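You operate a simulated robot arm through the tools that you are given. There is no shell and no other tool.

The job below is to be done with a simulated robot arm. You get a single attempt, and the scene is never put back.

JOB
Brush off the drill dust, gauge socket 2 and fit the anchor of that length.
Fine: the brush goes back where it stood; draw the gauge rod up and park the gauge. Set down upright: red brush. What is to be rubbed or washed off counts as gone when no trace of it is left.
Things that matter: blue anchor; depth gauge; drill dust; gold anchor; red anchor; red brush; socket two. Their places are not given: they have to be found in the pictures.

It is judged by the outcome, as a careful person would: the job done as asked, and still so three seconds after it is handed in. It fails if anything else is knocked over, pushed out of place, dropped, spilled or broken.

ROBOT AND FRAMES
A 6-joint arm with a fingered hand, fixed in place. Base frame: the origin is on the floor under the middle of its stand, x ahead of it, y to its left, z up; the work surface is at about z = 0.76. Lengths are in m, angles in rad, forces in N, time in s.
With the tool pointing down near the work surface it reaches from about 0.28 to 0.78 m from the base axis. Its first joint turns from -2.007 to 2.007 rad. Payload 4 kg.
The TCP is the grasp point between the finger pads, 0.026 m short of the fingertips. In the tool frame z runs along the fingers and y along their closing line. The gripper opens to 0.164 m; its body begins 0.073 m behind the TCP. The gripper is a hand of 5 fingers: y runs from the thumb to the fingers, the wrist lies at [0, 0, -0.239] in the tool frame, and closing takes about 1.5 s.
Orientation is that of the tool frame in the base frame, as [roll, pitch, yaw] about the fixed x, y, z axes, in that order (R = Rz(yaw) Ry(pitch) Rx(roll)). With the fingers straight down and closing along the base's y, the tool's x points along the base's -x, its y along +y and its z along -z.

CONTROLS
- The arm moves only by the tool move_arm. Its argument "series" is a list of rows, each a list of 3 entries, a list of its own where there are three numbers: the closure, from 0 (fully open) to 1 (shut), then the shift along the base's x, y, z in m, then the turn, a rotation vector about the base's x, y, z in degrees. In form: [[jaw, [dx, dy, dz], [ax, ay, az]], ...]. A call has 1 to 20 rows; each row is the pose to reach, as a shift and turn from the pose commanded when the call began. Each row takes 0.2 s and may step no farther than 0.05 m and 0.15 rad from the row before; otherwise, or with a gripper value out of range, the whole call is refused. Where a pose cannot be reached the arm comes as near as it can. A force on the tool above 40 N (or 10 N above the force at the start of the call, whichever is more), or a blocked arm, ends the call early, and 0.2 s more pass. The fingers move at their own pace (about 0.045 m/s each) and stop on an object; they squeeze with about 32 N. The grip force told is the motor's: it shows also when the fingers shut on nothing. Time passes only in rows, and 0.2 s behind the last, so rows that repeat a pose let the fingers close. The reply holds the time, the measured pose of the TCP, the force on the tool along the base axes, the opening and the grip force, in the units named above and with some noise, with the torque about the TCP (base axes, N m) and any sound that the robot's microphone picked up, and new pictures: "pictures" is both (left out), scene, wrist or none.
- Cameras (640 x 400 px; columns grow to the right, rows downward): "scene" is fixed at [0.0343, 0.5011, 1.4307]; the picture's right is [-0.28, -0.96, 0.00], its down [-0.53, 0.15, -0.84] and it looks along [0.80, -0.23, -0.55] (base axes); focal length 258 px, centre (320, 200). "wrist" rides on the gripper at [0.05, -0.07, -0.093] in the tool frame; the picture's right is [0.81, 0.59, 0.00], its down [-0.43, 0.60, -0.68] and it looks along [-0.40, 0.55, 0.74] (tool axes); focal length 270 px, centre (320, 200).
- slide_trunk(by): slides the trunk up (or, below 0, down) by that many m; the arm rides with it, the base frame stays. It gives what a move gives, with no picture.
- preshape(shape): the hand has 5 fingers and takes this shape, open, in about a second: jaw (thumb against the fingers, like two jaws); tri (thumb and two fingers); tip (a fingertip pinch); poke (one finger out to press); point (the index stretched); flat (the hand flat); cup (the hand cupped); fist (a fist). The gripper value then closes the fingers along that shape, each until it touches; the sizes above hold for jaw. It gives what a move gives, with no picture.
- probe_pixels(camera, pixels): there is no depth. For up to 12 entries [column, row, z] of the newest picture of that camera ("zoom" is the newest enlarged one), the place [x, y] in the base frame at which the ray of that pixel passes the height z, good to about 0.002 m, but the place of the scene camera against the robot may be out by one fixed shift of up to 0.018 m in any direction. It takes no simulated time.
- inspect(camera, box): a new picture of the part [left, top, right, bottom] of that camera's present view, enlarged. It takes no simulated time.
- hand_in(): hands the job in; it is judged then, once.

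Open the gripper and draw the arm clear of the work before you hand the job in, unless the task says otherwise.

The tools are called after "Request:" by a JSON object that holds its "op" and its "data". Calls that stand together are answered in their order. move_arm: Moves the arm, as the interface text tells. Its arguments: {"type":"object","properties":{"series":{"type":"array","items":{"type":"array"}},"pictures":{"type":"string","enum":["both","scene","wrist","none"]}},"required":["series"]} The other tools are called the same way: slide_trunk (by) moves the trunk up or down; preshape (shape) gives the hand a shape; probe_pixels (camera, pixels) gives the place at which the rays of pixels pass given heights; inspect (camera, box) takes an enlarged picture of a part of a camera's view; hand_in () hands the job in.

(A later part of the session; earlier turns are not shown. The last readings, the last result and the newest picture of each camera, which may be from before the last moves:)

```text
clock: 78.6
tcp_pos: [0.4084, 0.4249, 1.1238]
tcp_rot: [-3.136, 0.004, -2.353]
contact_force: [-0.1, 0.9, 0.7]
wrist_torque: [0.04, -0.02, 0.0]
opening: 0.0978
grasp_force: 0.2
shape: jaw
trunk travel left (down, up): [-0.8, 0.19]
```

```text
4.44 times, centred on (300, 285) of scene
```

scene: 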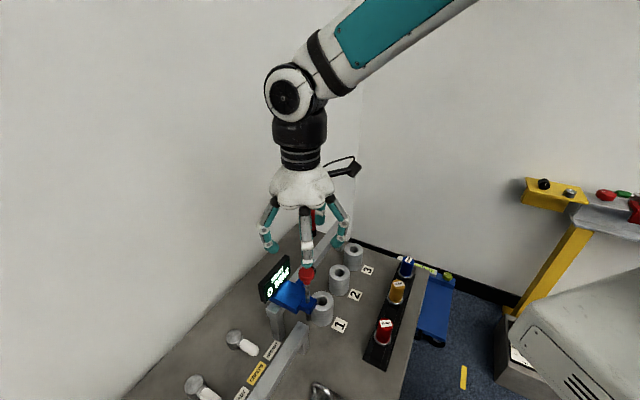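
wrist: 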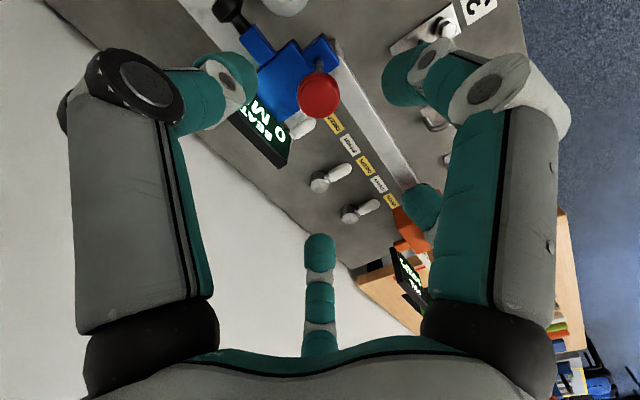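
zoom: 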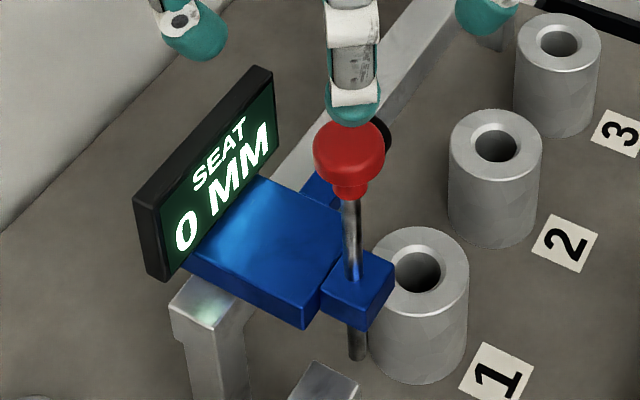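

The gauge is parked with its rod up, identical to the first picture. Now for the blue 40 mm anchor: I carry the open hand over to it at a safe height.

Request:
{"op": "move_arm", "data": {"series": [[0.3, [0.01, -0.045, 0.0], [0, 0, 0]], [0.3, [0.02, -0.09, 0.0], [0, 0, 0]], [0.3, [0.032, -0.135, 0.0], [0, 0, 0]], [0.3, [0.044, -0.18, -0.01], [0, 0, 0]], [0.3, [0.056, -0.225, -0.02], [0, 0, 0]], [0.3, [0.068, -0.27, -0.03], [0, 0, 0]], [0.3, [0.08, -0.315, -0.04], [0, 0, 0]], [0.3, [0.092, -0.355, -0.05], [0, 0, 0]]]}}

Request:
{"op": "inspect", "data": {"camera": "wrist", "box": [200, 20, 440, 200]}}

Request:
{"op": "inspect", "data": {"camera": "scene", "box": [340, 220, 450, 320]}}

```text
clock: 80.4
tcp_pos: [0.5006, 0.0724, 1.0739]
tcp_rot: [-3.139, 0.004, -2.353]
contact_force: [0.2, -1.1, 0.2]
wrist_torque: [0.03, 0.02, 0.01]
opening: 0.1146
grasp_force: 0.0
shape: jaw
trunk travel left (down, up): [-0.8, 0.19]
```

scene: 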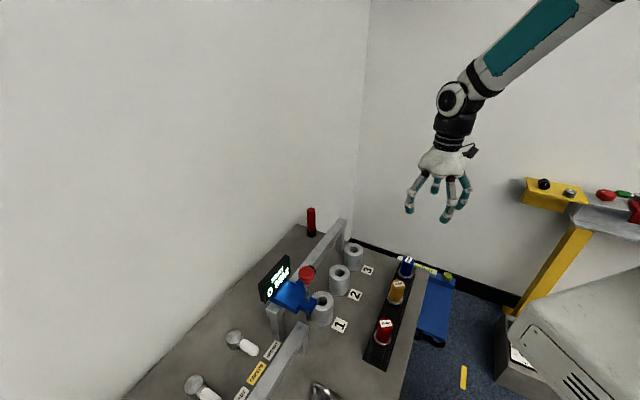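
wrist: 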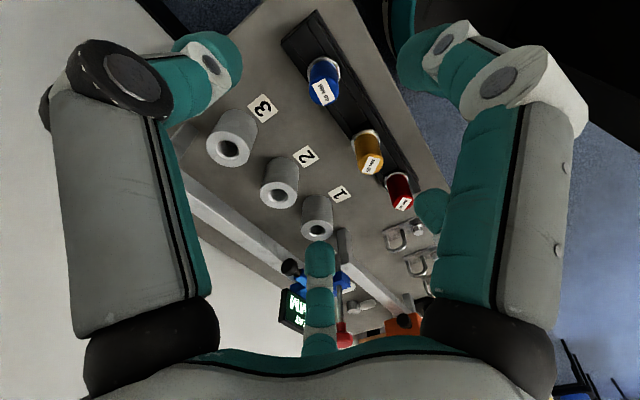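

```text
2.22 times, centred on (320, 110) of wrist
```

zoom: 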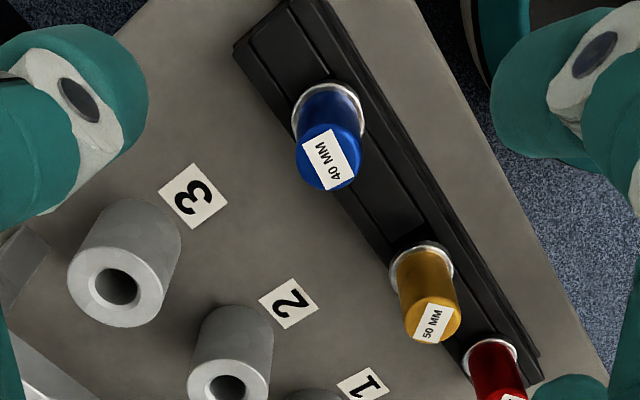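

```text
4.00 times, centred on (395, 270) of scene
```

zoom: 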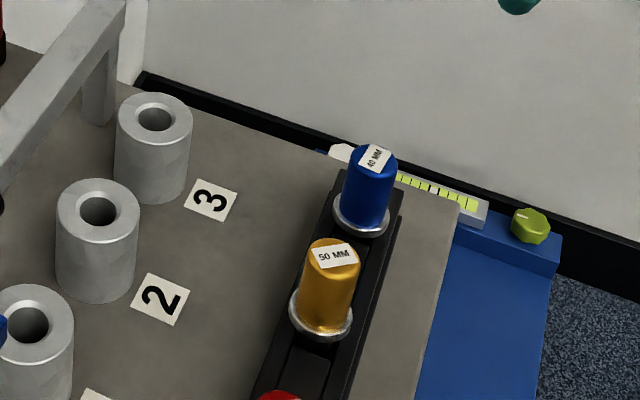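

The blue anchor's top is at wrist (324,91), its flange at (323,70). I probe both at several heights to triangulate.

Request:
{"op": "probe_pixels", "data": {"camera": "wrist", "pixels": [[324.5, 91, 0.84], [324.5, 91, 0.86], [324.5, 91, 0.88], [323, 71, 0.78], [323, 71, 0.8], [323, 71, 0.82], [369, 161, 0.86], [367, 135, 0.8], [345, 80, 0.77], [290, 45, 0.78], [230, 148, 0.82], [279, 193, 0.82]]}}

Request:
{"op": "probe_pixels", "data": {"camera": "scene", "pixels": [[408, 260, 0.84], [408, 260, 0.86], [408, 260, 0.88], [403, 274, 0.78], [403, 274, 0.8]]}}

```text
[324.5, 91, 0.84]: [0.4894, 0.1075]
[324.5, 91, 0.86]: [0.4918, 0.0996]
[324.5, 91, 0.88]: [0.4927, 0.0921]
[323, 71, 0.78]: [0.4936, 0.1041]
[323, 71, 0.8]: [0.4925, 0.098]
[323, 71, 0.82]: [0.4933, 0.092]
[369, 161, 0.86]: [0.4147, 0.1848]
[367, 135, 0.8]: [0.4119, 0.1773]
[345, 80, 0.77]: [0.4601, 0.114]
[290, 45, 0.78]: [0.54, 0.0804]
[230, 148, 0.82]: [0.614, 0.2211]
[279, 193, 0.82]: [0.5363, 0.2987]
```

```text
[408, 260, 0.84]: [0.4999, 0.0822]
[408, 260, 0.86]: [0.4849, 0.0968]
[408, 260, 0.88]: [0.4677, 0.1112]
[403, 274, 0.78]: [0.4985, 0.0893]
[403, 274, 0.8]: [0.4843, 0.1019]
```

Blue anchor is about (0.492,0.098), flange near z 0.80, top near z 0.862. I move over it and re-check closer.

Request:
{"op": "move_arm", "data": {"series": [[0.3, [-0.0085, 0.026, -0.02], [0, 0, 0]], [0.3, [-0.0085, 0.026, -0.06], [0, 0, 0]], [0.3, [-0.0085, 0.026, -0.09], [0, 0, 0]]]}}

Request:
{"op": "inspect", "data": {"camera": "wrist", "box": [220, 20, 420, 180]}}

```text
clock: 81.2
tcp_pos: [0.4923, 0.0997, 0.9837]
tcp_rot: [-3.135, 0.006, -2.352]
contact_force: [-0.1, -0.2, 0.1]
wrist_torque: [0.02, -0.03, 0.03]
opening: 0.1144
grasp_force: 0.0
shape: jaw
trunk travel left (down, up): [-0.8, 0.19]
```

scene: 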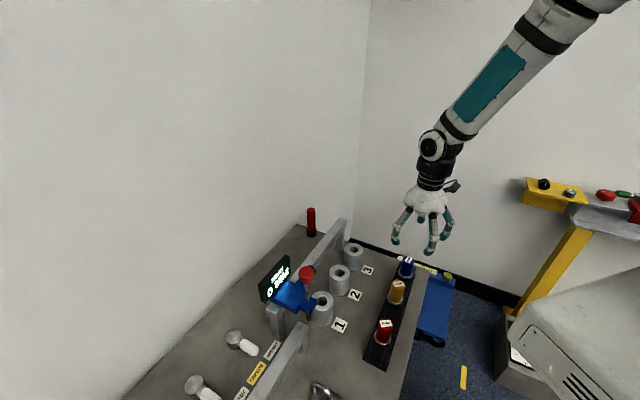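
wrist: 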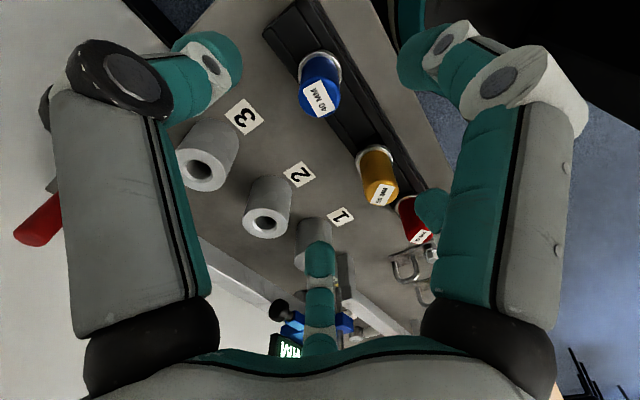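

```text
2.50 times, centred on (320, 100) of wrist
```

zoom: 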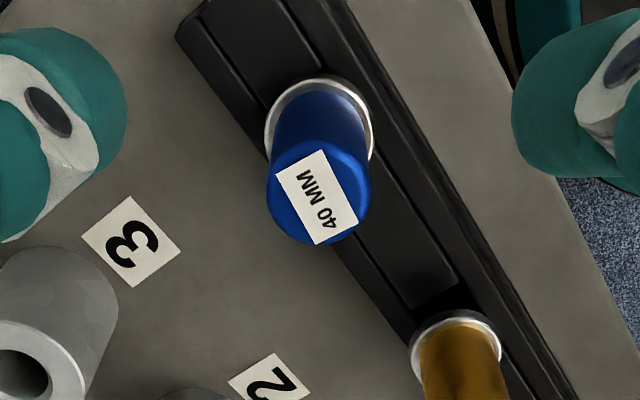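

Top centre at wrist (319,97), flange centre (320,71). I probe again from this closer view.

Request:
{"op": "probe_pixels", "data": {"camera": "wrist", "pixels": [[319, 97, 0.85], [319, 97, 0.86], [319, 97, 0.87], [320, 71, 0.79], [320, 71, 0.8], [320, 71, 0.81]]}}

```text
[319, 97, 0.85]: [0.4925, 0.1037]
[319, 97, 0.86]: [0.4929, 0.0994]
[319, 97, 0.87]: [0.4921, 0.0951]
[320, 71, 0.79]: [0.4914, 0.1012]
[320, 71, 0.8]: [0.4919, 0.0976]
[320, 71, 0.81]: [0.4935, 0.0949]
```

The anchor is at (0.4925,0.099), right below. I lower the hand around it to TCP z 0.843.

Request:
{"op": "move_arm", "data": {"series": [[0.4, [0, 0, -0.04], [0, 0, 0]], [0.4, [0, 0, -0.08], [0, 0, 0]], [0.4, [0, 0, -0.115], [0, 0, 0]], [0.4, [0, 0, -0.141], [0, 0, 0]]]}}

Request:
{"op": "inspect", "data": {"camera": "scene", "box": [350, 210, 450, 310]}}

```text
clock: 82.2
tcp_pos: [0.493, 0.0995, 0.8417]
tcp_rot: [-3.137, 0.004, -2.351]
contact_force: [-0.1, 0.2, 0.5]
wrist_torque: [0.03, 0.01, 0.0]
opening: 0.0987
grasp_force: 0.1
shape: jaw
trunk travel left (down, up): [-0.8, 0.19]
```

scene: 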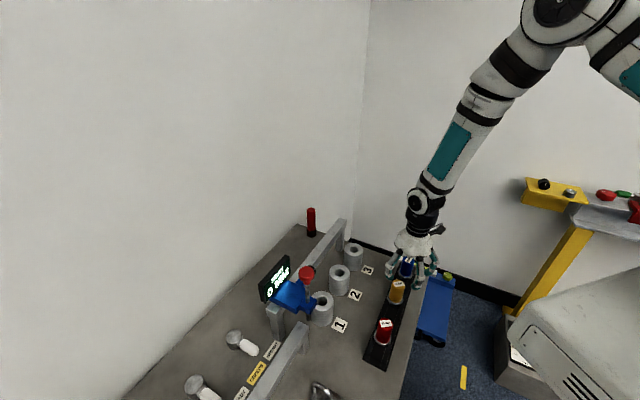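
wrist: 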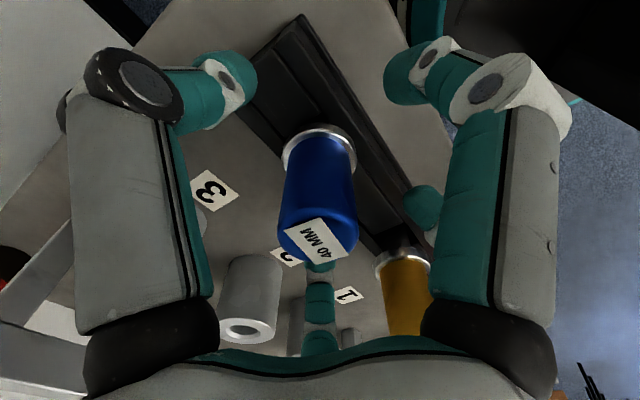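

```text
4.00 times, centred on (400, 260) of scene
```

zoom: 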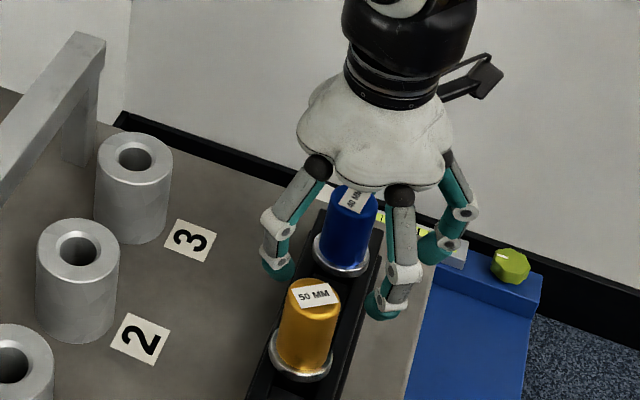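

The anchor is centred (wrist (320,200)) and the fingers are clear of the gold one. I close on the blue handle.

Request:
{"op": "move_arm", "data": {"series": [[0.6, [0, 0, 0], [0, 0, 0]], [0.8, [0, 0, 0], [0, 0, 0]], [1.0, [0, 0, 0], [0, 0, 0]], [1.0, [0, 0, 0], [0, 0, 0]], [1.0, [0, 0, 0], [0, 0, 0]]]}}

Request:
{"op": "inspect", "data": {"camera": "scene", "box": [350, 210, 450, 310]}}

```text
clock: 83.4
tcp_pos: [0.491, 0.099, 0.8438]
tcp_rot: [-3.136, 0.002, -2.352]
contact_force: [0.3, -0.6, 0.2]
wrist_torque: [-0.02, -0.01, -0.03]
opening: 0.0277
grasp_force: 32.1
shape: jaw
trunk travel left (down, up): [-0.8, 0.19]
```

scene: 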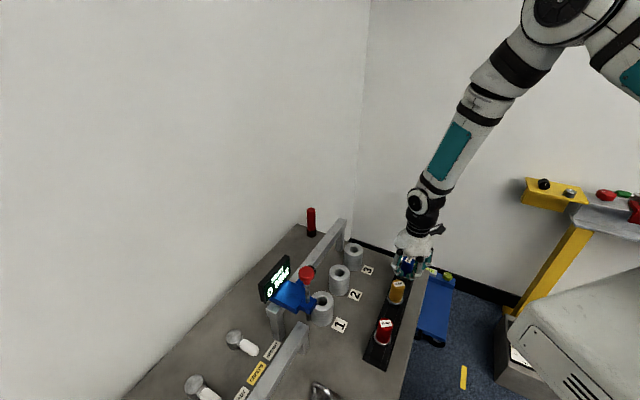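
wrist: 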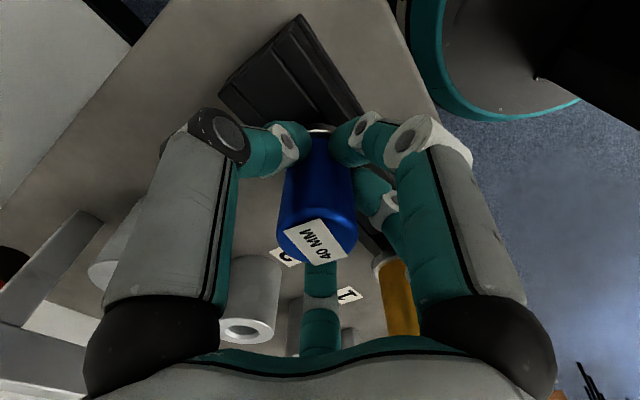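

```text
4.00 times, centred on (400, 260) of scene
```

zoom: 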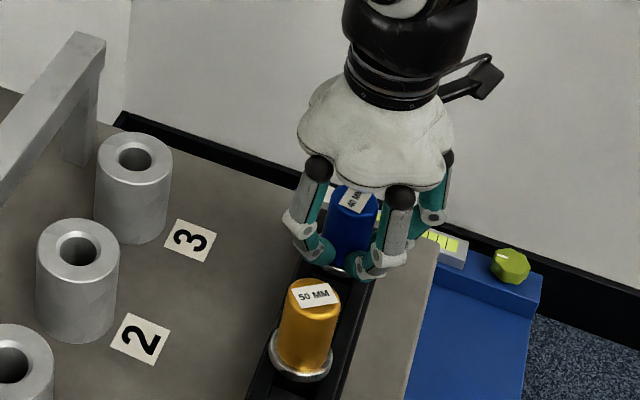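

The anchor is gripped (opening 0.028, 32 N). I lift it straight up out of the rack by 11 cm.

Request:
{"op": "move_arm", "data": {"series": [[1.0, [0, 0, 0.015], [0, 0, 0]], [1.0, [0, 0, 0.035], [0, 0, 0]], [1.0, [0, 0, 0.06], [0, 0, 0]], [1.0, [0, 0, 0.085], [0, 0, 0]], [1.0, [0, 0, 0.11], [0, 0, 0]]]}}

Request:
{"op": "inspect", "data": {"camera": "scene", "box": [350, 190, 450, 310]}}

```text
clock: 84.6
tcp_pos: [0.4915, 0.0967, 0.9563]
tcp_rot: [-3.135, 0.005, -2.354]
contact_force: [0.9, 0.0, -2.0]
wrist_torque: [-0.01, -0.01, -0.04]
opening: 0.0277
grasp_force: 31.5
shape: jaw
trunk travel left (down, up): [-0.8, 0.19]
```

scene: 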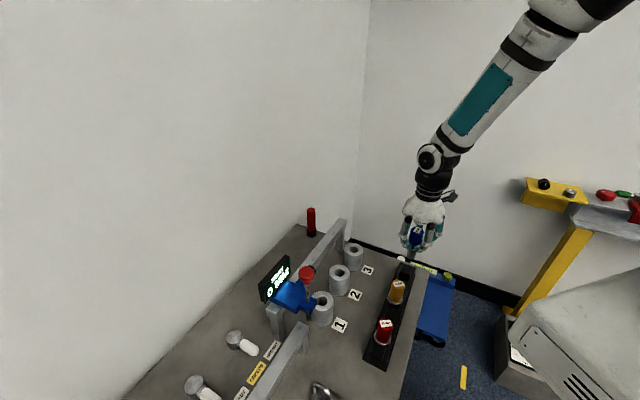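
wrist: 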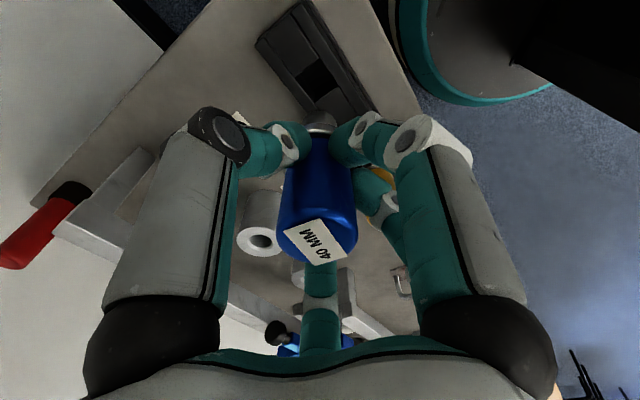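

```text
3.33 times, centred on (400, 250) of scene
```

zoom: 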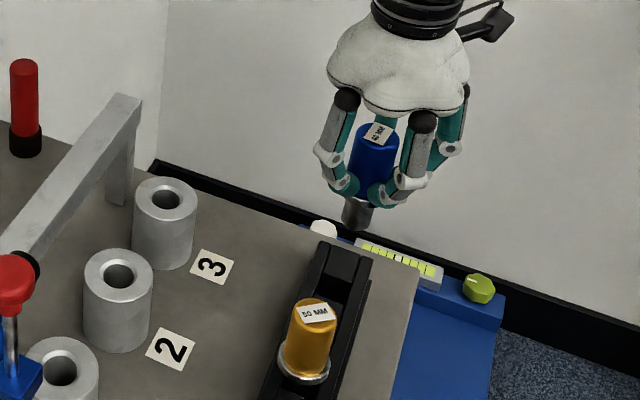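

The anchor is out of the rack, with its steel shank visible below the flange. I zoom in to see the shank and check that it hangs straight.

Request:
{"op": "inspect", "data": {"camera": "scene", "box": [385, 210, 450, 275]}}

Request:
{"op": "inspect", "data": {"camera": "wrist", "box": [260, 80, 390, 180]}}

```text
6.15 times, centred on (418, 242) of scene
```

zoom: 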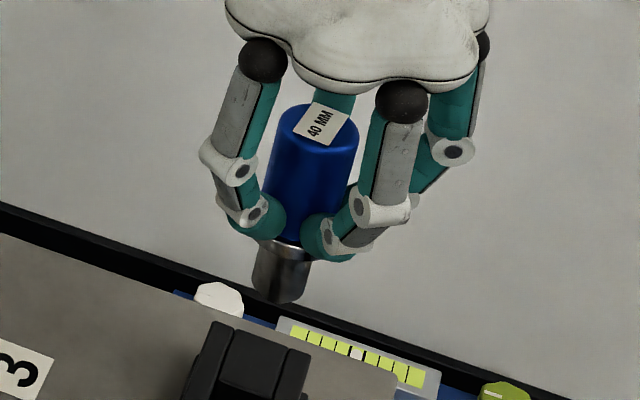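

```text
4.00 times, centred on (325, 130) of wrist
```

zoom: 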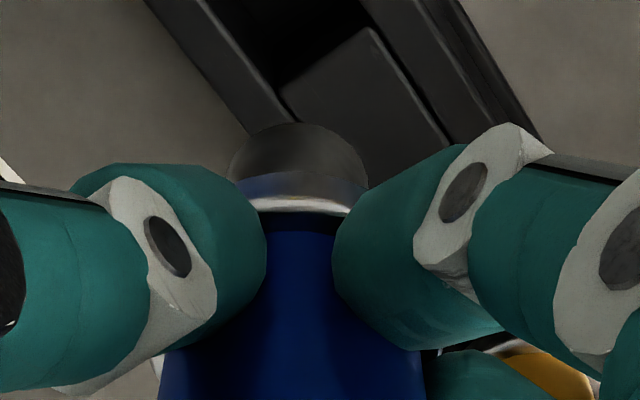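

The anchor hangs straight; shank about 26 mm wide against a 28 mm hole with a chamfer. Socket 2's hole triangulates to (0.536,0.298), top z 0.821. I carry the anchor over it at height.

Request:
{"op": "move_arm", "data": {"series": [[1.0, [0.009, 0.04, 0.005], [0, 0, 0]], [1.0, [0.018, 0.08, 0.005], [0, 0, 0]], [1.0, [0.027, 0.12, 0.005], [0, 0, 0]], [1.0, [0.036, 0.16, 0.005], [0, 0, 0]], [1.0, [0.0445, 0.2005, 0.005], [0, 0, 0]]]}}

Request:
{"op": "inspect", "data": {"camera": "wrist", "box": [240, 20, 400, 180]}}

Request:
{"op": "inspect", "data": {"camera": "scene", "box": [300, 210, 390, 310]}}

```text
clock: 85.8
tcp_pos: [0.5358, 0.2961, 0.9603]
tcp_rot: [-3.138, 0.003, -2.353]
contact_force: [-0.2, -0.1, -2.2]
wrist_torque: [-0.04, 0.02, 0.01]
opening: 0.0277
grasp_force: 31.7
shape: jaw
trunk travel left (down, up): [-0.8, 0.19]
```

scene: 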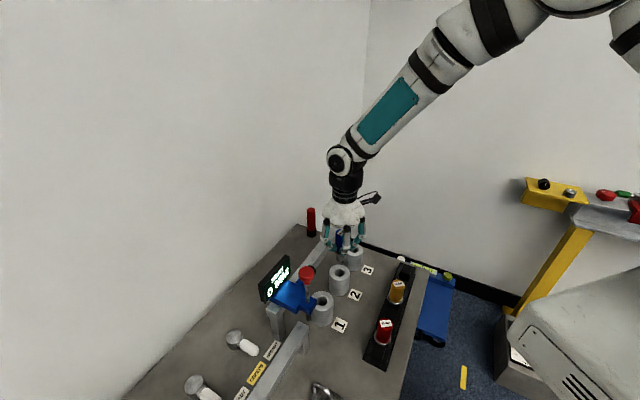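
wrist: 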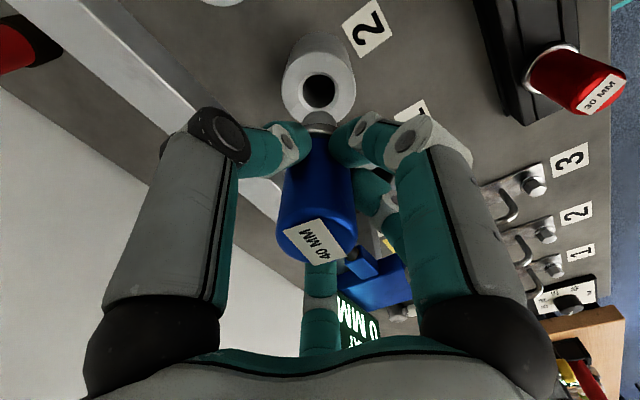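

```text
2.50 times, centred on (320, 100) of wrist
```

zoom: 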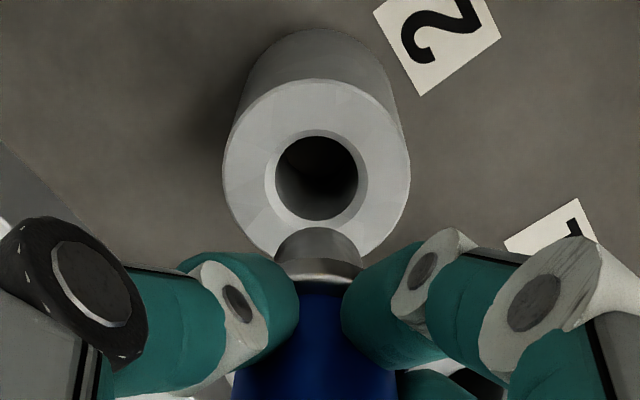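

```text
4.00 times, centred on (345, 260) of scene
```

zoom: 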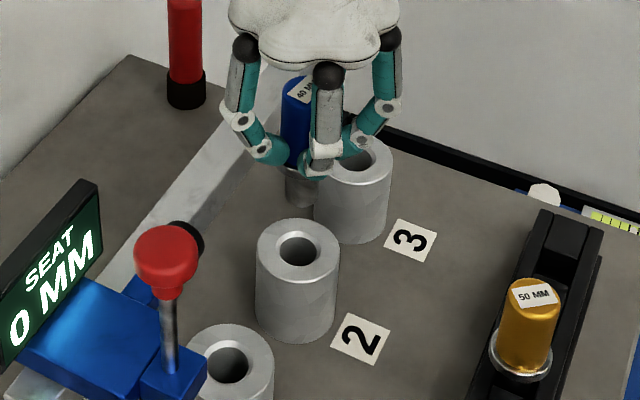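

Visually the hole centre (wrist (319,91)) lies about 2 mm in +y from the shank axis. I correct and lower to just above the rim, then check.

Request:
{"op": "move_arm", "data": {"series": [[1.0, [0.0006, 0.002, -0.02], [0, 0, 0]], [1.0, [0.0006, 0.002, -0.036], [0, 0, 0]], [1.0, [0.0006, 0.002, -0.044], [0, 0, 0]]]}}

Request:
{"op": "inspect", "data": {"camera": "wrist", "box": [250, 50, 390, 170]}}

Request:
{"op": "inspect", "data": {"camera": "scene", "box": [310, 225, 370, 295]}}

```text
clock: 86.6
tcp_pos: [0.5363, 0.2999, 0.9141]
tcp_rot: [-3.137, 0.005, -2.352]
contact_force: [-0.1, -0.2, -3.0]
wrist_torque: [0.02, -0.02, -0.01]
opening: 0.0277
grasp_force: 32.0
shape: jaw
trunk travel left (down, up): [-0.8, 0.19]
```

scene: 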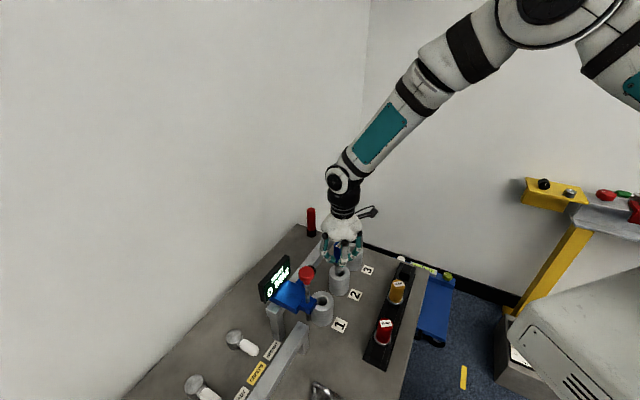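
wrist: 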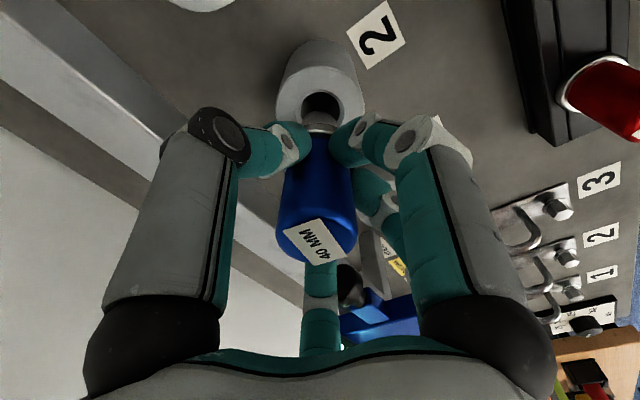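

```text
3.33 times, centred on (320, 110) of wrist
```

zoom: 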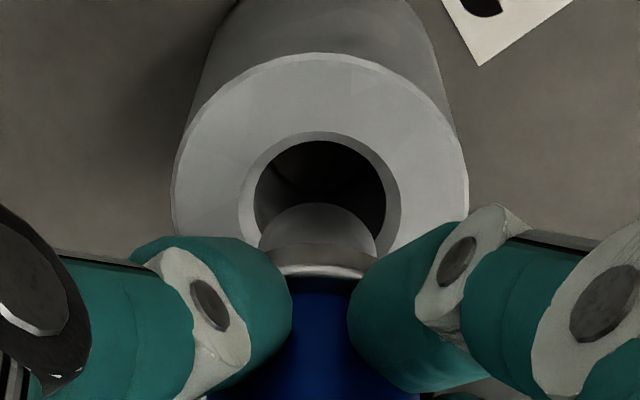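

```text
5.71 times, centred on (340, 260) of scene
```

zoom: 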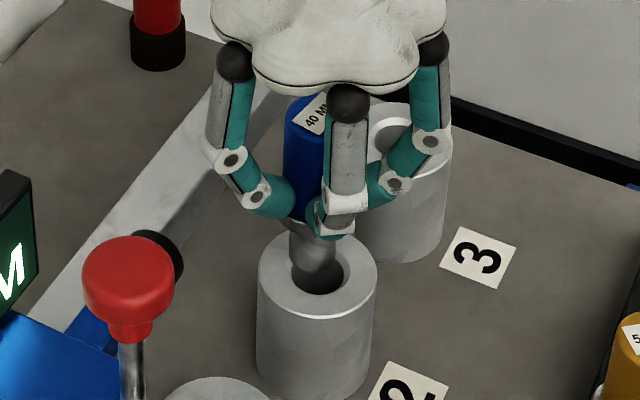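

The shank hangs over the hole; scene and wrist views suggest a 2 mm shift in -y. I apply it and lower in small steps, watching the force.

Request:
{"op": "move_arm", "data": {"series": [[1.0, [0, -0.002, 0], [0, 0, 0]], [1.0, [0, -0.002, -0.006], [0, 0, 0]], [1.0, [0, -0.002, -0.01], [0, 0, 0]], [1.0, [0, -0.002, -0.014], [0, 0, 0]], [1.0, [0, -0.002, -0.018], [0, 0, 0]]]}}

Request:
{"op": "inspect", "data": {"camera": "wrist", "box": [250, 50, 390, 170]}}

Request:
{"op": "inspect", "data": {"camera": "scene", "box": [310, 225, 370, 295]}}

```text
clock: 87.8
tcp_pos: [0.5351, 0.2985, 0.8984]
tcp_rot: [-3.136, 0.004, -2.353]
contact_force: [0.9, 0.2, -1.4]
wrist_torque: [-0.01, 0.01, -0.01]
opening: 0.0277
grasp_force: 32.2
shape: jaw
trunk travel left (down, up): [-0.8, 0.19]
```

scene: 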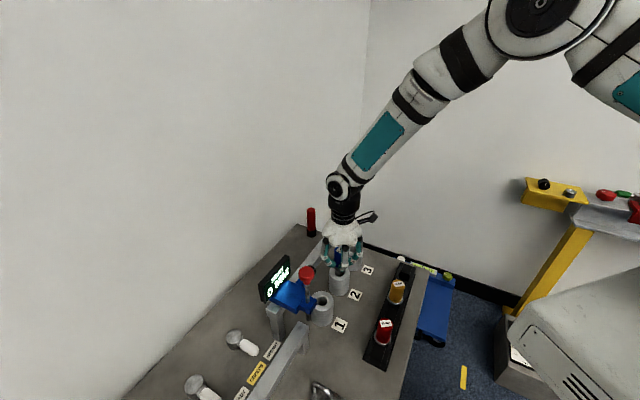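
wrist: 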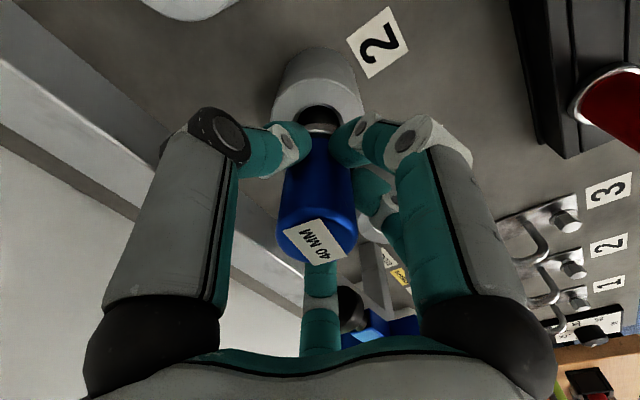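

```text
3.33 times, centred on (320, 110) of wrist
```

zoom: 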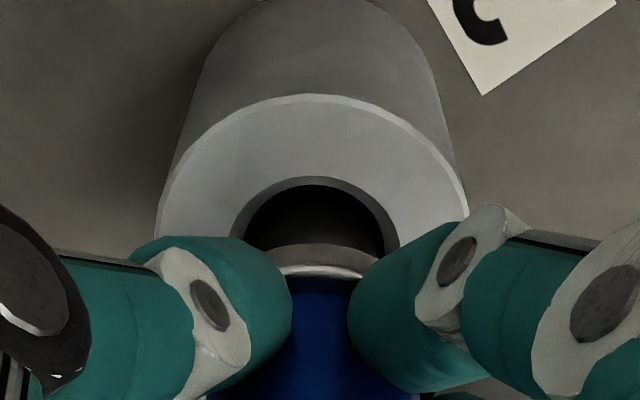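

```text
5.71 times, centred on (340, 260) of scene
```

zoom: 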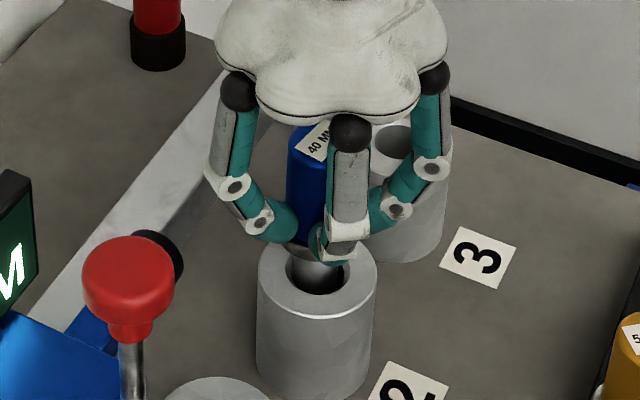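

The shank appears to be entering the hole without contact force. I continue lowering in small steps.

Request:
{"op": "move_arm", "data": {"series": [[1.0, [0, 0, -0.004], [0, 0, 0]], [1.0, [0, 0, -0.008], [0, 0, 0]], [1.0, [0, 0, -0.012], [0, 0, 0]], [1.0, [0, 0, -0.016], [0, 0, 0]]]}}

Request:
{"op": "inspect", "data": {"camera": "wrist", "box": [250, 50, 390, 170]}}

Request:
{"op": "inspect", "data": {"camera": "scene", "box": [310, 225, 370, 295]}}

```text
clock: 88.8
tcp_pos: [0.5365, 0.2973, 0.8809]
tcp_rot: [-3.137, 0.005, -2.353]
contact_force: [0.5, 0.3, -2.5]
wrist_torque: [0.02, -0.02, 0.0]
opening: 0.0278
grasp_force: 32.0
shape: jaw
trunk travel left (down, up): [-0.8, 0.19]
```

scene: 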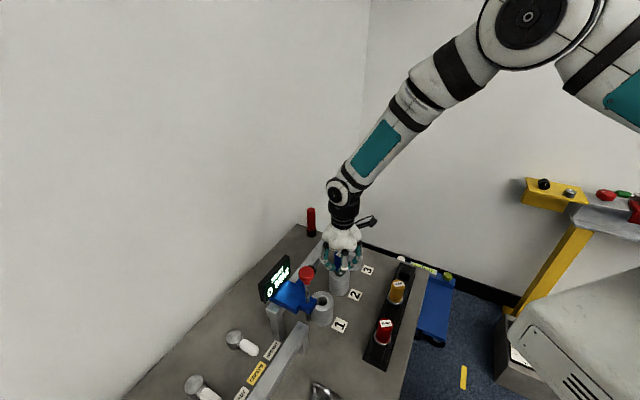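
wrist: 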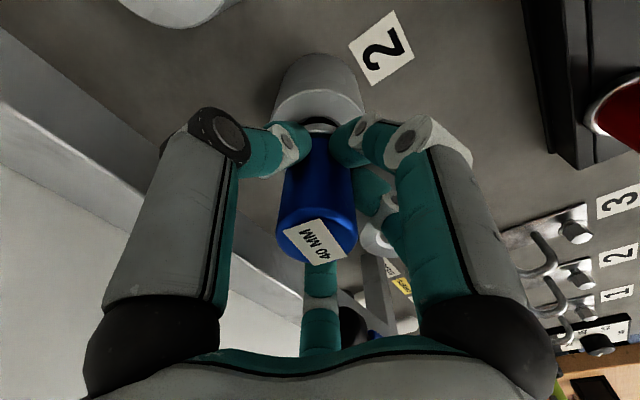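

```text
3.33 times, centred on (320, 110) of wrist
```

zoom: 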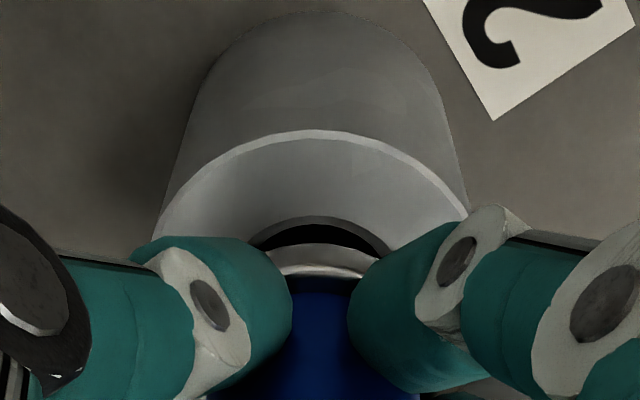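

```text
5.71 times, centred on (340, 260) of scene
```

zoom: 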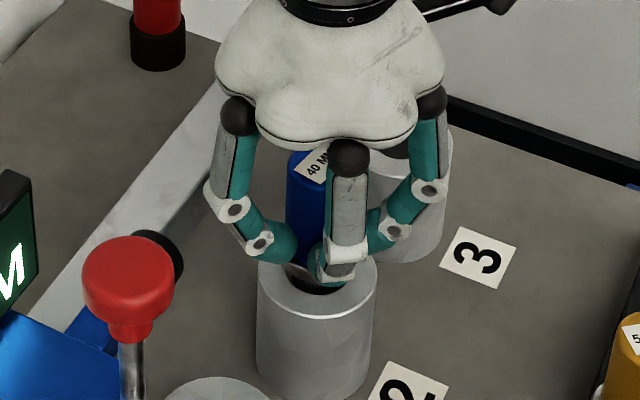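

The shank slides in freely. I lower on in 3 mm steps until the flange meets the rim.

Request:
{"op": "move_arm", "data": {"series": [[1.0, [0, 0, -0.003], [0, 0, 0]], [1.0, [0, 0, -0.006], [0, 0, 0]], [1.0, [0, 0, -0.009], [0, 0, 0]], [1.0, [0, 0, -0.012], [0, 0, 0]]]}}

Request:
{"op": "inspect", "data": {"camera": "wrist", "box": [250, 50, 390, 170]}}

Request:
{"op": "inspect", "data": {"camera": "scene", "box": [310, 225, 370, 295]}}

```text
clock: 89.8
tcp_pos: [0.5352, 0.297, 0.8694]
tcp_rot: [-3.137, 0.005, -2.355]
contact_force: [-6.8, -6.0, 8.6]
wrist_torque: [0.41, -0.63, -0.07]
opening: 0.0278
grasp_force: 32.5
shape: jaw
trunk travel left (down, up): [-0.8, 0.19]
```

scene: 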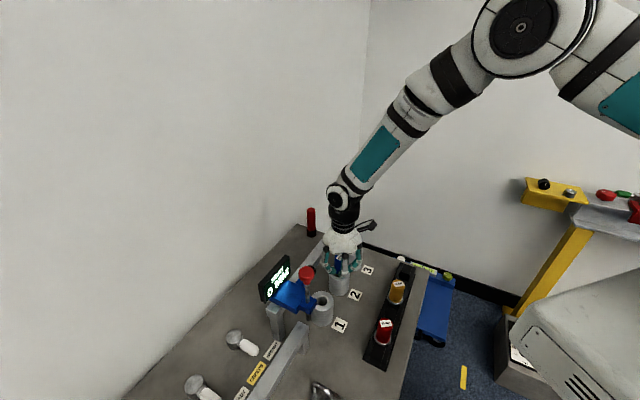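
wrist: 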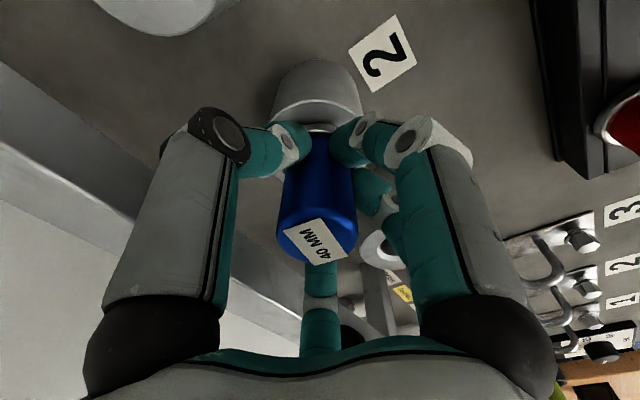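

```text
3.33 times, centred on (320, 110) of wrist
```

zoom: 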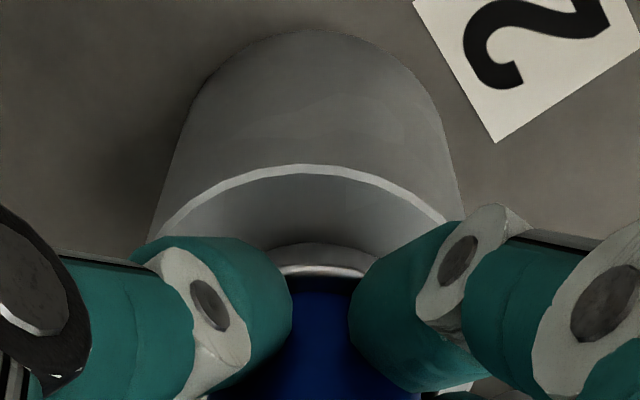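

```text
5.71 times, centred on (340, 260) of scene
```

zoom: 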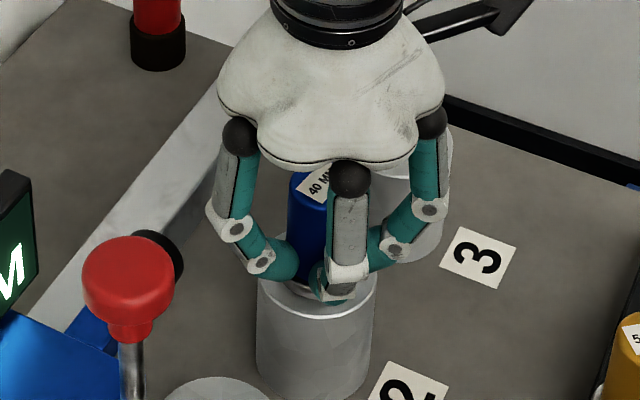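

Light contact (about 12 N, sideways toward the robot) suggests a knuckle touching the rail with the flange only 2-3 mm above the rim. I ease up 1 mm and open just enough to let the anchor settle in the socket.

Request:
{"op": "move_arm", "data": {"series": [[1.0, [0, 0, 0.001], [0, 0, 0]], [0.8, [0, 0, 0.001], [0, 0, 0]], [0.74, [0, 0, 0.001], [0, 0, 0]], [0.7, [0, 0, 0.001], [0, 0, 0]], [0.7, [0, 0, 0.001], [0, 0, 0]]]}}

Request:
{"op": "inspect", "data": {"camera": "scene", "box": [310, 225, 370, 295]}}

Request:
{"op": "inspect", "data": {"camera": "wrist", "box": [200, 50, 440, 350]}}

```text
clock: 91.0
tcp_pos: [0.5338, 0.2967, 0.8693]
tcp_rot: [-3.137, 0.004, -2.352]
contact_force: [-13.9, -10.0, 4.3]
wrist_torque: [0.35, -0.49, -0.1]
opening: 0.0474
grasp_force: 0.0
shape: jaw
trunk travel left (down, up): [-0.8, 0.19]
```

scene: 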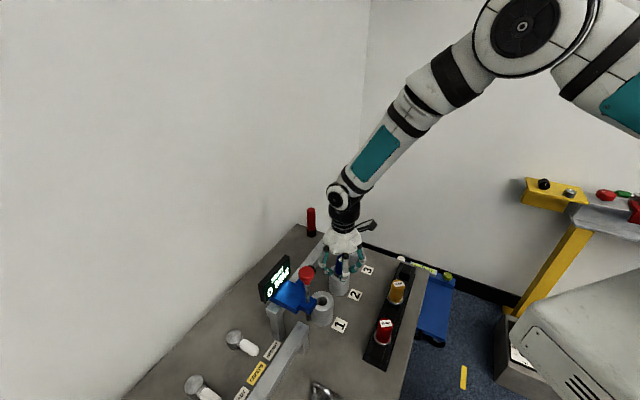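
wrist: 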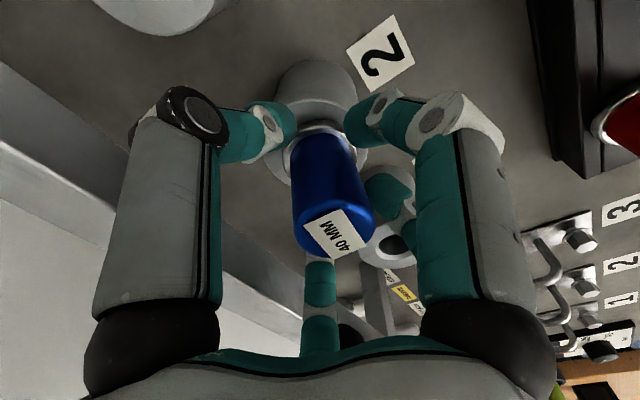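

```text
5.71 times, centred on (340, 260) of scene
```

zoom: 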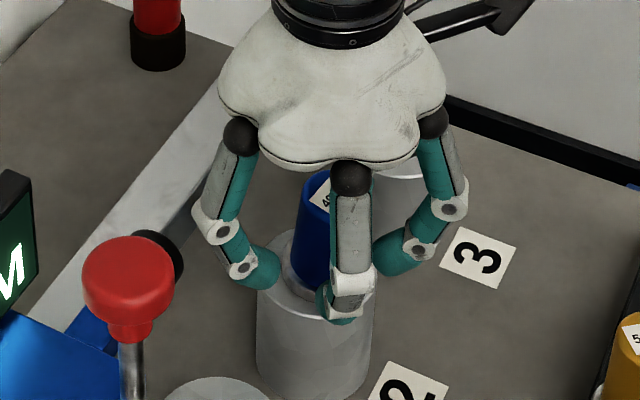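

```text
1.33 times, centred on (320, 200) of wrist
```

zoom: 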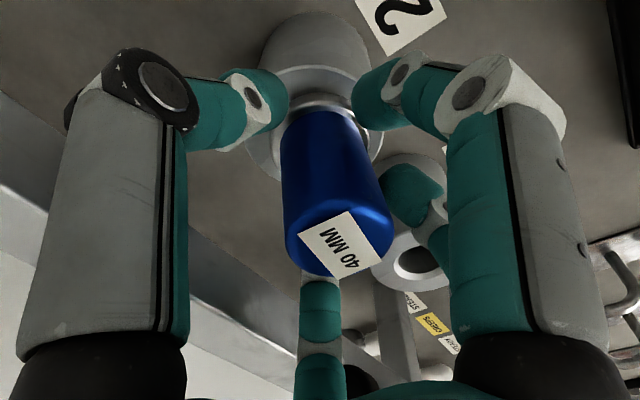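

The anchor is released but looks slightly leaning, and the hand still presses on the rail. I raise the hand straight up slowly and look.

Request:
{"op": "move_arm", "data": {"series": [[0.7, [0, 0, 0.006], [0, 0, 0]], [0.68, [0, 0, 0.015], [0, 0, 0]], [0.66, [0, 0, 0.03], [0, 0, 0]]]}}

Request:
{"op": "inspect", "data": {"camera": "scene", "box": [310, 225, 370, 295]}}

Request:
{"op": "inspect", "data": {"camera": "wrist", "box": [200, 50, 440, 250]}}

```text
clock: 91.8
tcp_pos: [0.5378, 0.2994, 0.9003]
tcp_rot: [-3.137, 0.006, -2.352]
contact_force: [0.5, -0.9, -0.1]
wrist_torque: [0.04, 0.01, -0.03]
opening: 0.0551
grasp_force: 0.1
shape: jaw
trunk travel left (down, up): [-0.8, 0.19]
```

scene: 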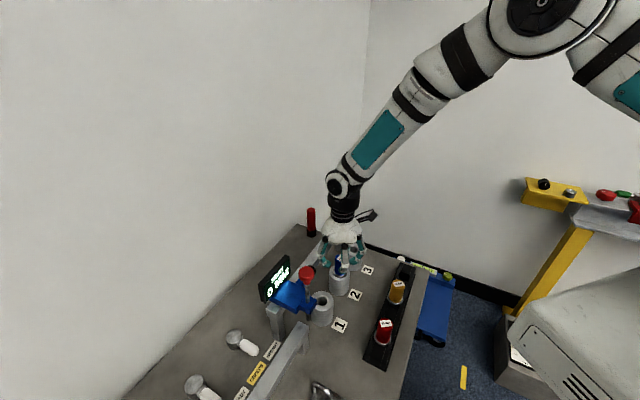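
wrist: 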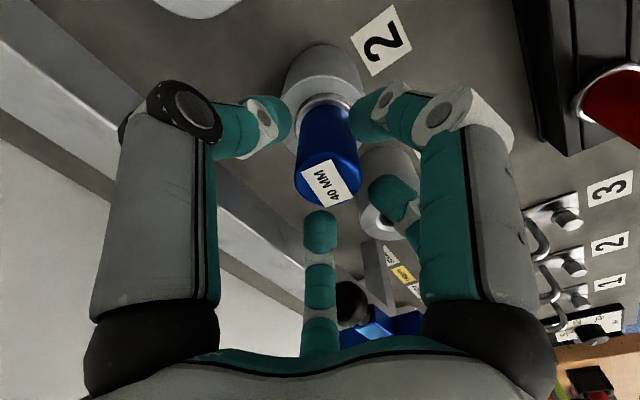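

```text
5.71 times, centred on (340, 260) of scene
```

zoom: 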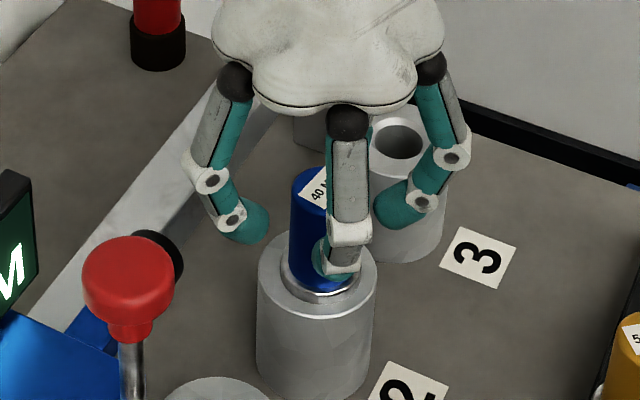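

```text
2.00 times, centred on (320, 150) of wrist
```

zoom: 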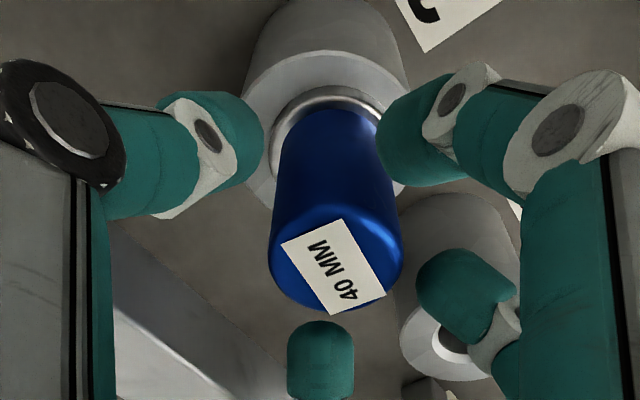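

The hand is free of contact and the anchor now sits on socket 2. I raise further for a full view.

Request:
{"op": "move_arm", "data": {"series": [[0.6, [0, 0, 0.04], [0, 0, 0]], [0.5, [0, 0, 0.08], [0, 0, 0]], [0.4, [-0.01, -0.02, 0.11], [0, 0, 0]]]}}

Request:
{"op": "inspect", "data": {"camera": "scene", "box": [310, 225, 370, 295]}}

Request:
{"op": "inspect", "data": {"camera": "wrist", "box": [240, 30, 420, 180]}}

```text
clock: 92.6
tcp_pos: [0.5249, 0.2774, 1.0112]
tcp_rot: [-3.137, 0.004, -2.352]
contact_force: [0.1, -0.2, -0.3]
wrist_torque: [0.01, 0.0, -0.01]
opening: 0.098
grasp_force: 0.0
shape: jaw
trunk travel left (down, up): [-0.8, 0.19]
```

scene: 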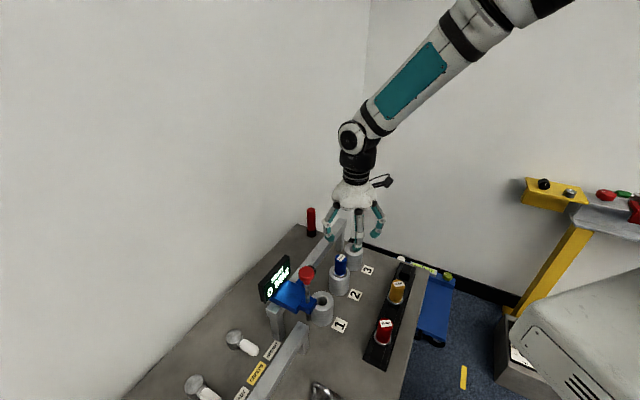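
wrist: 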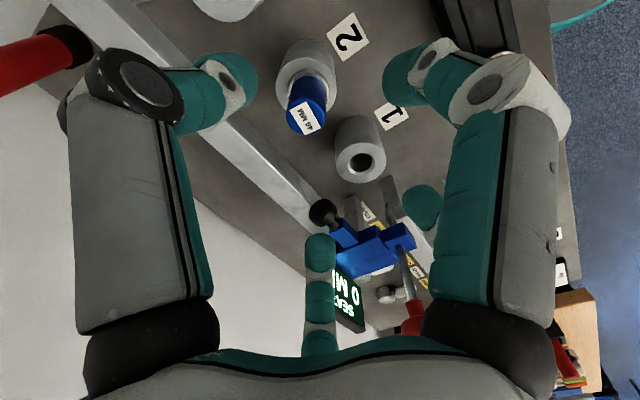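

```text
5.71 times, centred on (340, 260) of scene
```

zoom: 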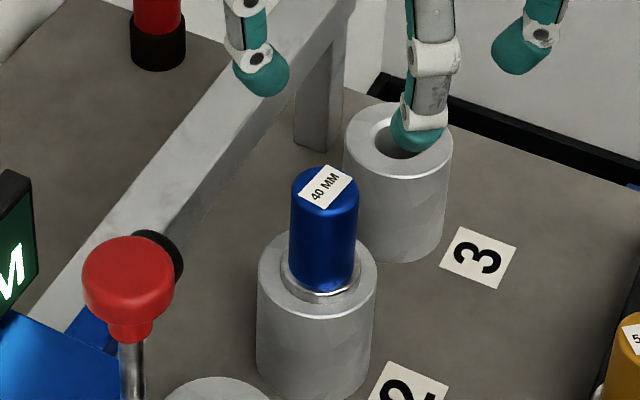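

```text
2.67 times, centred on (330, 105) of wrist
```

zoom: 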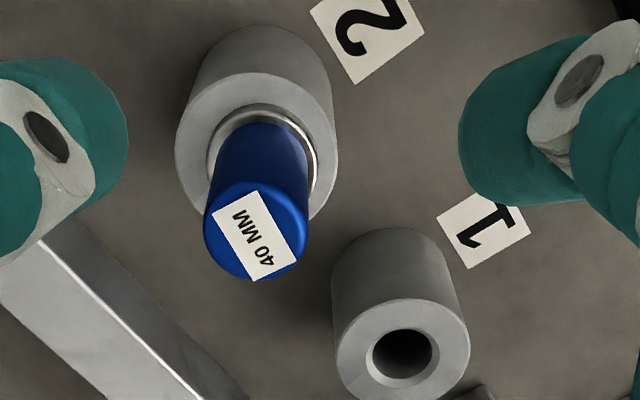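

The blue anchor stands in socket 2. I zoom in closely to see whether its flange sits flush on the rim.

Request:
{"op": "inspect", "data": {"camera": "scene", "box": [322, 250, 358, 295]}}

Request:
{"op": "inspect", "data": {"camera": "wrist", "box": [275, 35, 345, 140]}}

Request:
{"op": "probe_pixels", "data": {"camera": "wrist", "pixels": [[306, 119, 0.88], [306, 119, 0.885], [306, 119, 0.89], [308, 85, 0.82], [308, 85, 0.825], [307, 78, 0.82]]}}

```text
8.89 times, centred on (340, 272) of scene
```

zoom: 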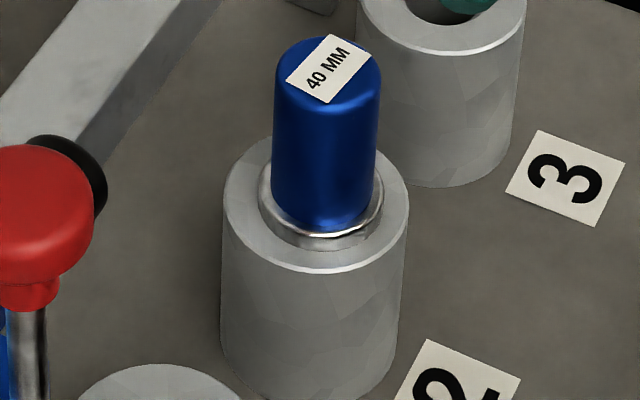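

```text
3.81 times, centred on (310, 88) of wrist
```

zoom: 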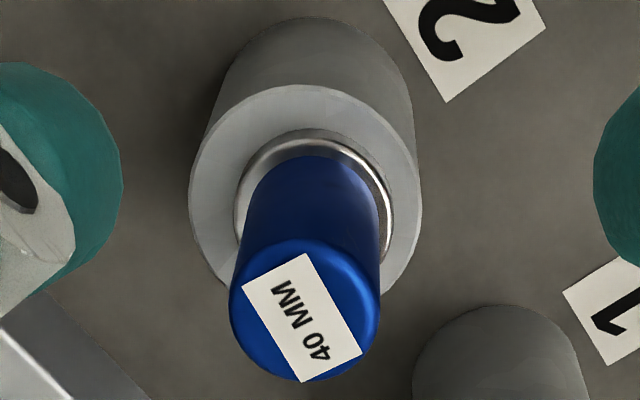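

```text
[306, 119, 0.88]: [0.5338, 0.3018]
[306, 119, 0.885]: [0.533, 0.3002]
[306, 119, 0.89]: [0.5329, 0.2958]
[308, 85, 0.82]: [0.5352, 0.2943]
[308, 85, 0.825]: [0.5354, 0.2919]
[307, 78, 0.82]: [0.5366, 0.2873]
```

The flange rests on the rim. To be sure it's fully home, I close the fingers and press gently on the handle's top from above.

Request:
{"op": "move_arm", "data": {"series": [[0.7, [0.004, 0.01, 0.01], [0, 0, 0]], [1.0, [0.0085, 0.0215, 0.01], [0, 0, 0]], [1.0, [0.0085, 0.0215, 0.01], [0, 0, 0]], [1.0, [0.0085, 0.0215, 0.01], [0, 0, 0]], [1.0, [0.0085, 0.0215, 0.01], [0, 0, 0]], [1.0, [0.0085, 0.0215, 0.0], [0, 0, 0]], [1.0, [0.0085, 0.0215, -0.03], [0, 0, 0]], [1.0, [0.0085, 0.0215, -0.055], [0, 0, 0]]]}}

Request:
{"op": "inspect", "data": {"camera": "scene", "box": [310, 215, 370, 295]}}

```text
clock: 94.4
tcp_pos: [0.5364, 0.3011, 0.954]
tcp_rot: [-3.137, 0.007, -2.353]
contact_force: [-0.7, -0.5, -0.1]
wrist_torque: [-0.01, -0.04, 0.02]
opening: 0.0
grasp_force: 32.3
shape: jaw
trunk travel left (down, up): [-0.8, 0.19]
```

scene: 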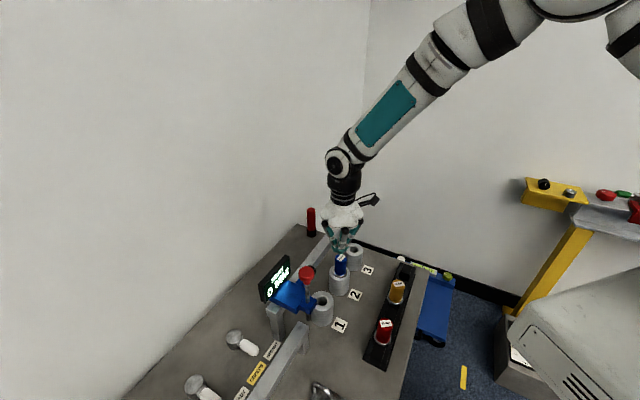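
wrist: 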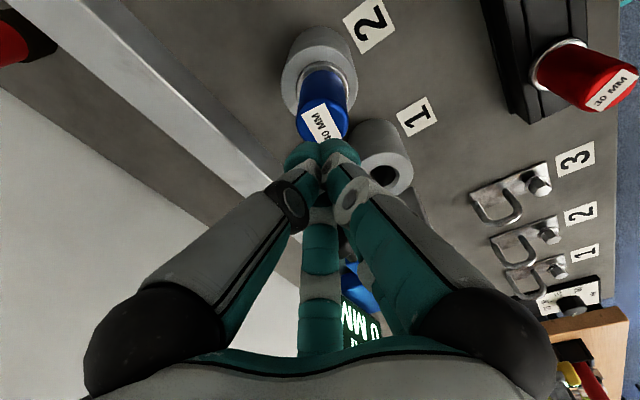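

```text
5.00 times, centred on (340, 255) of scene
```

zoom: 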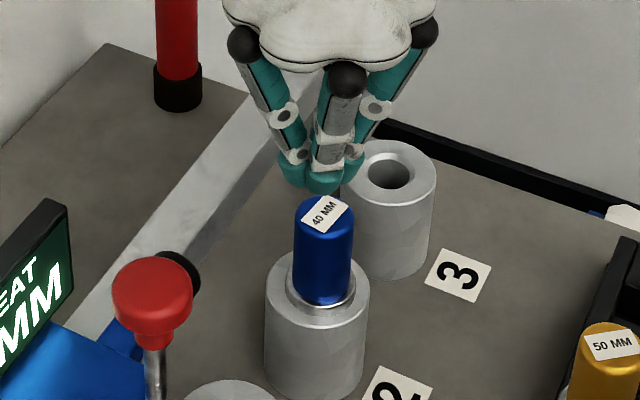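

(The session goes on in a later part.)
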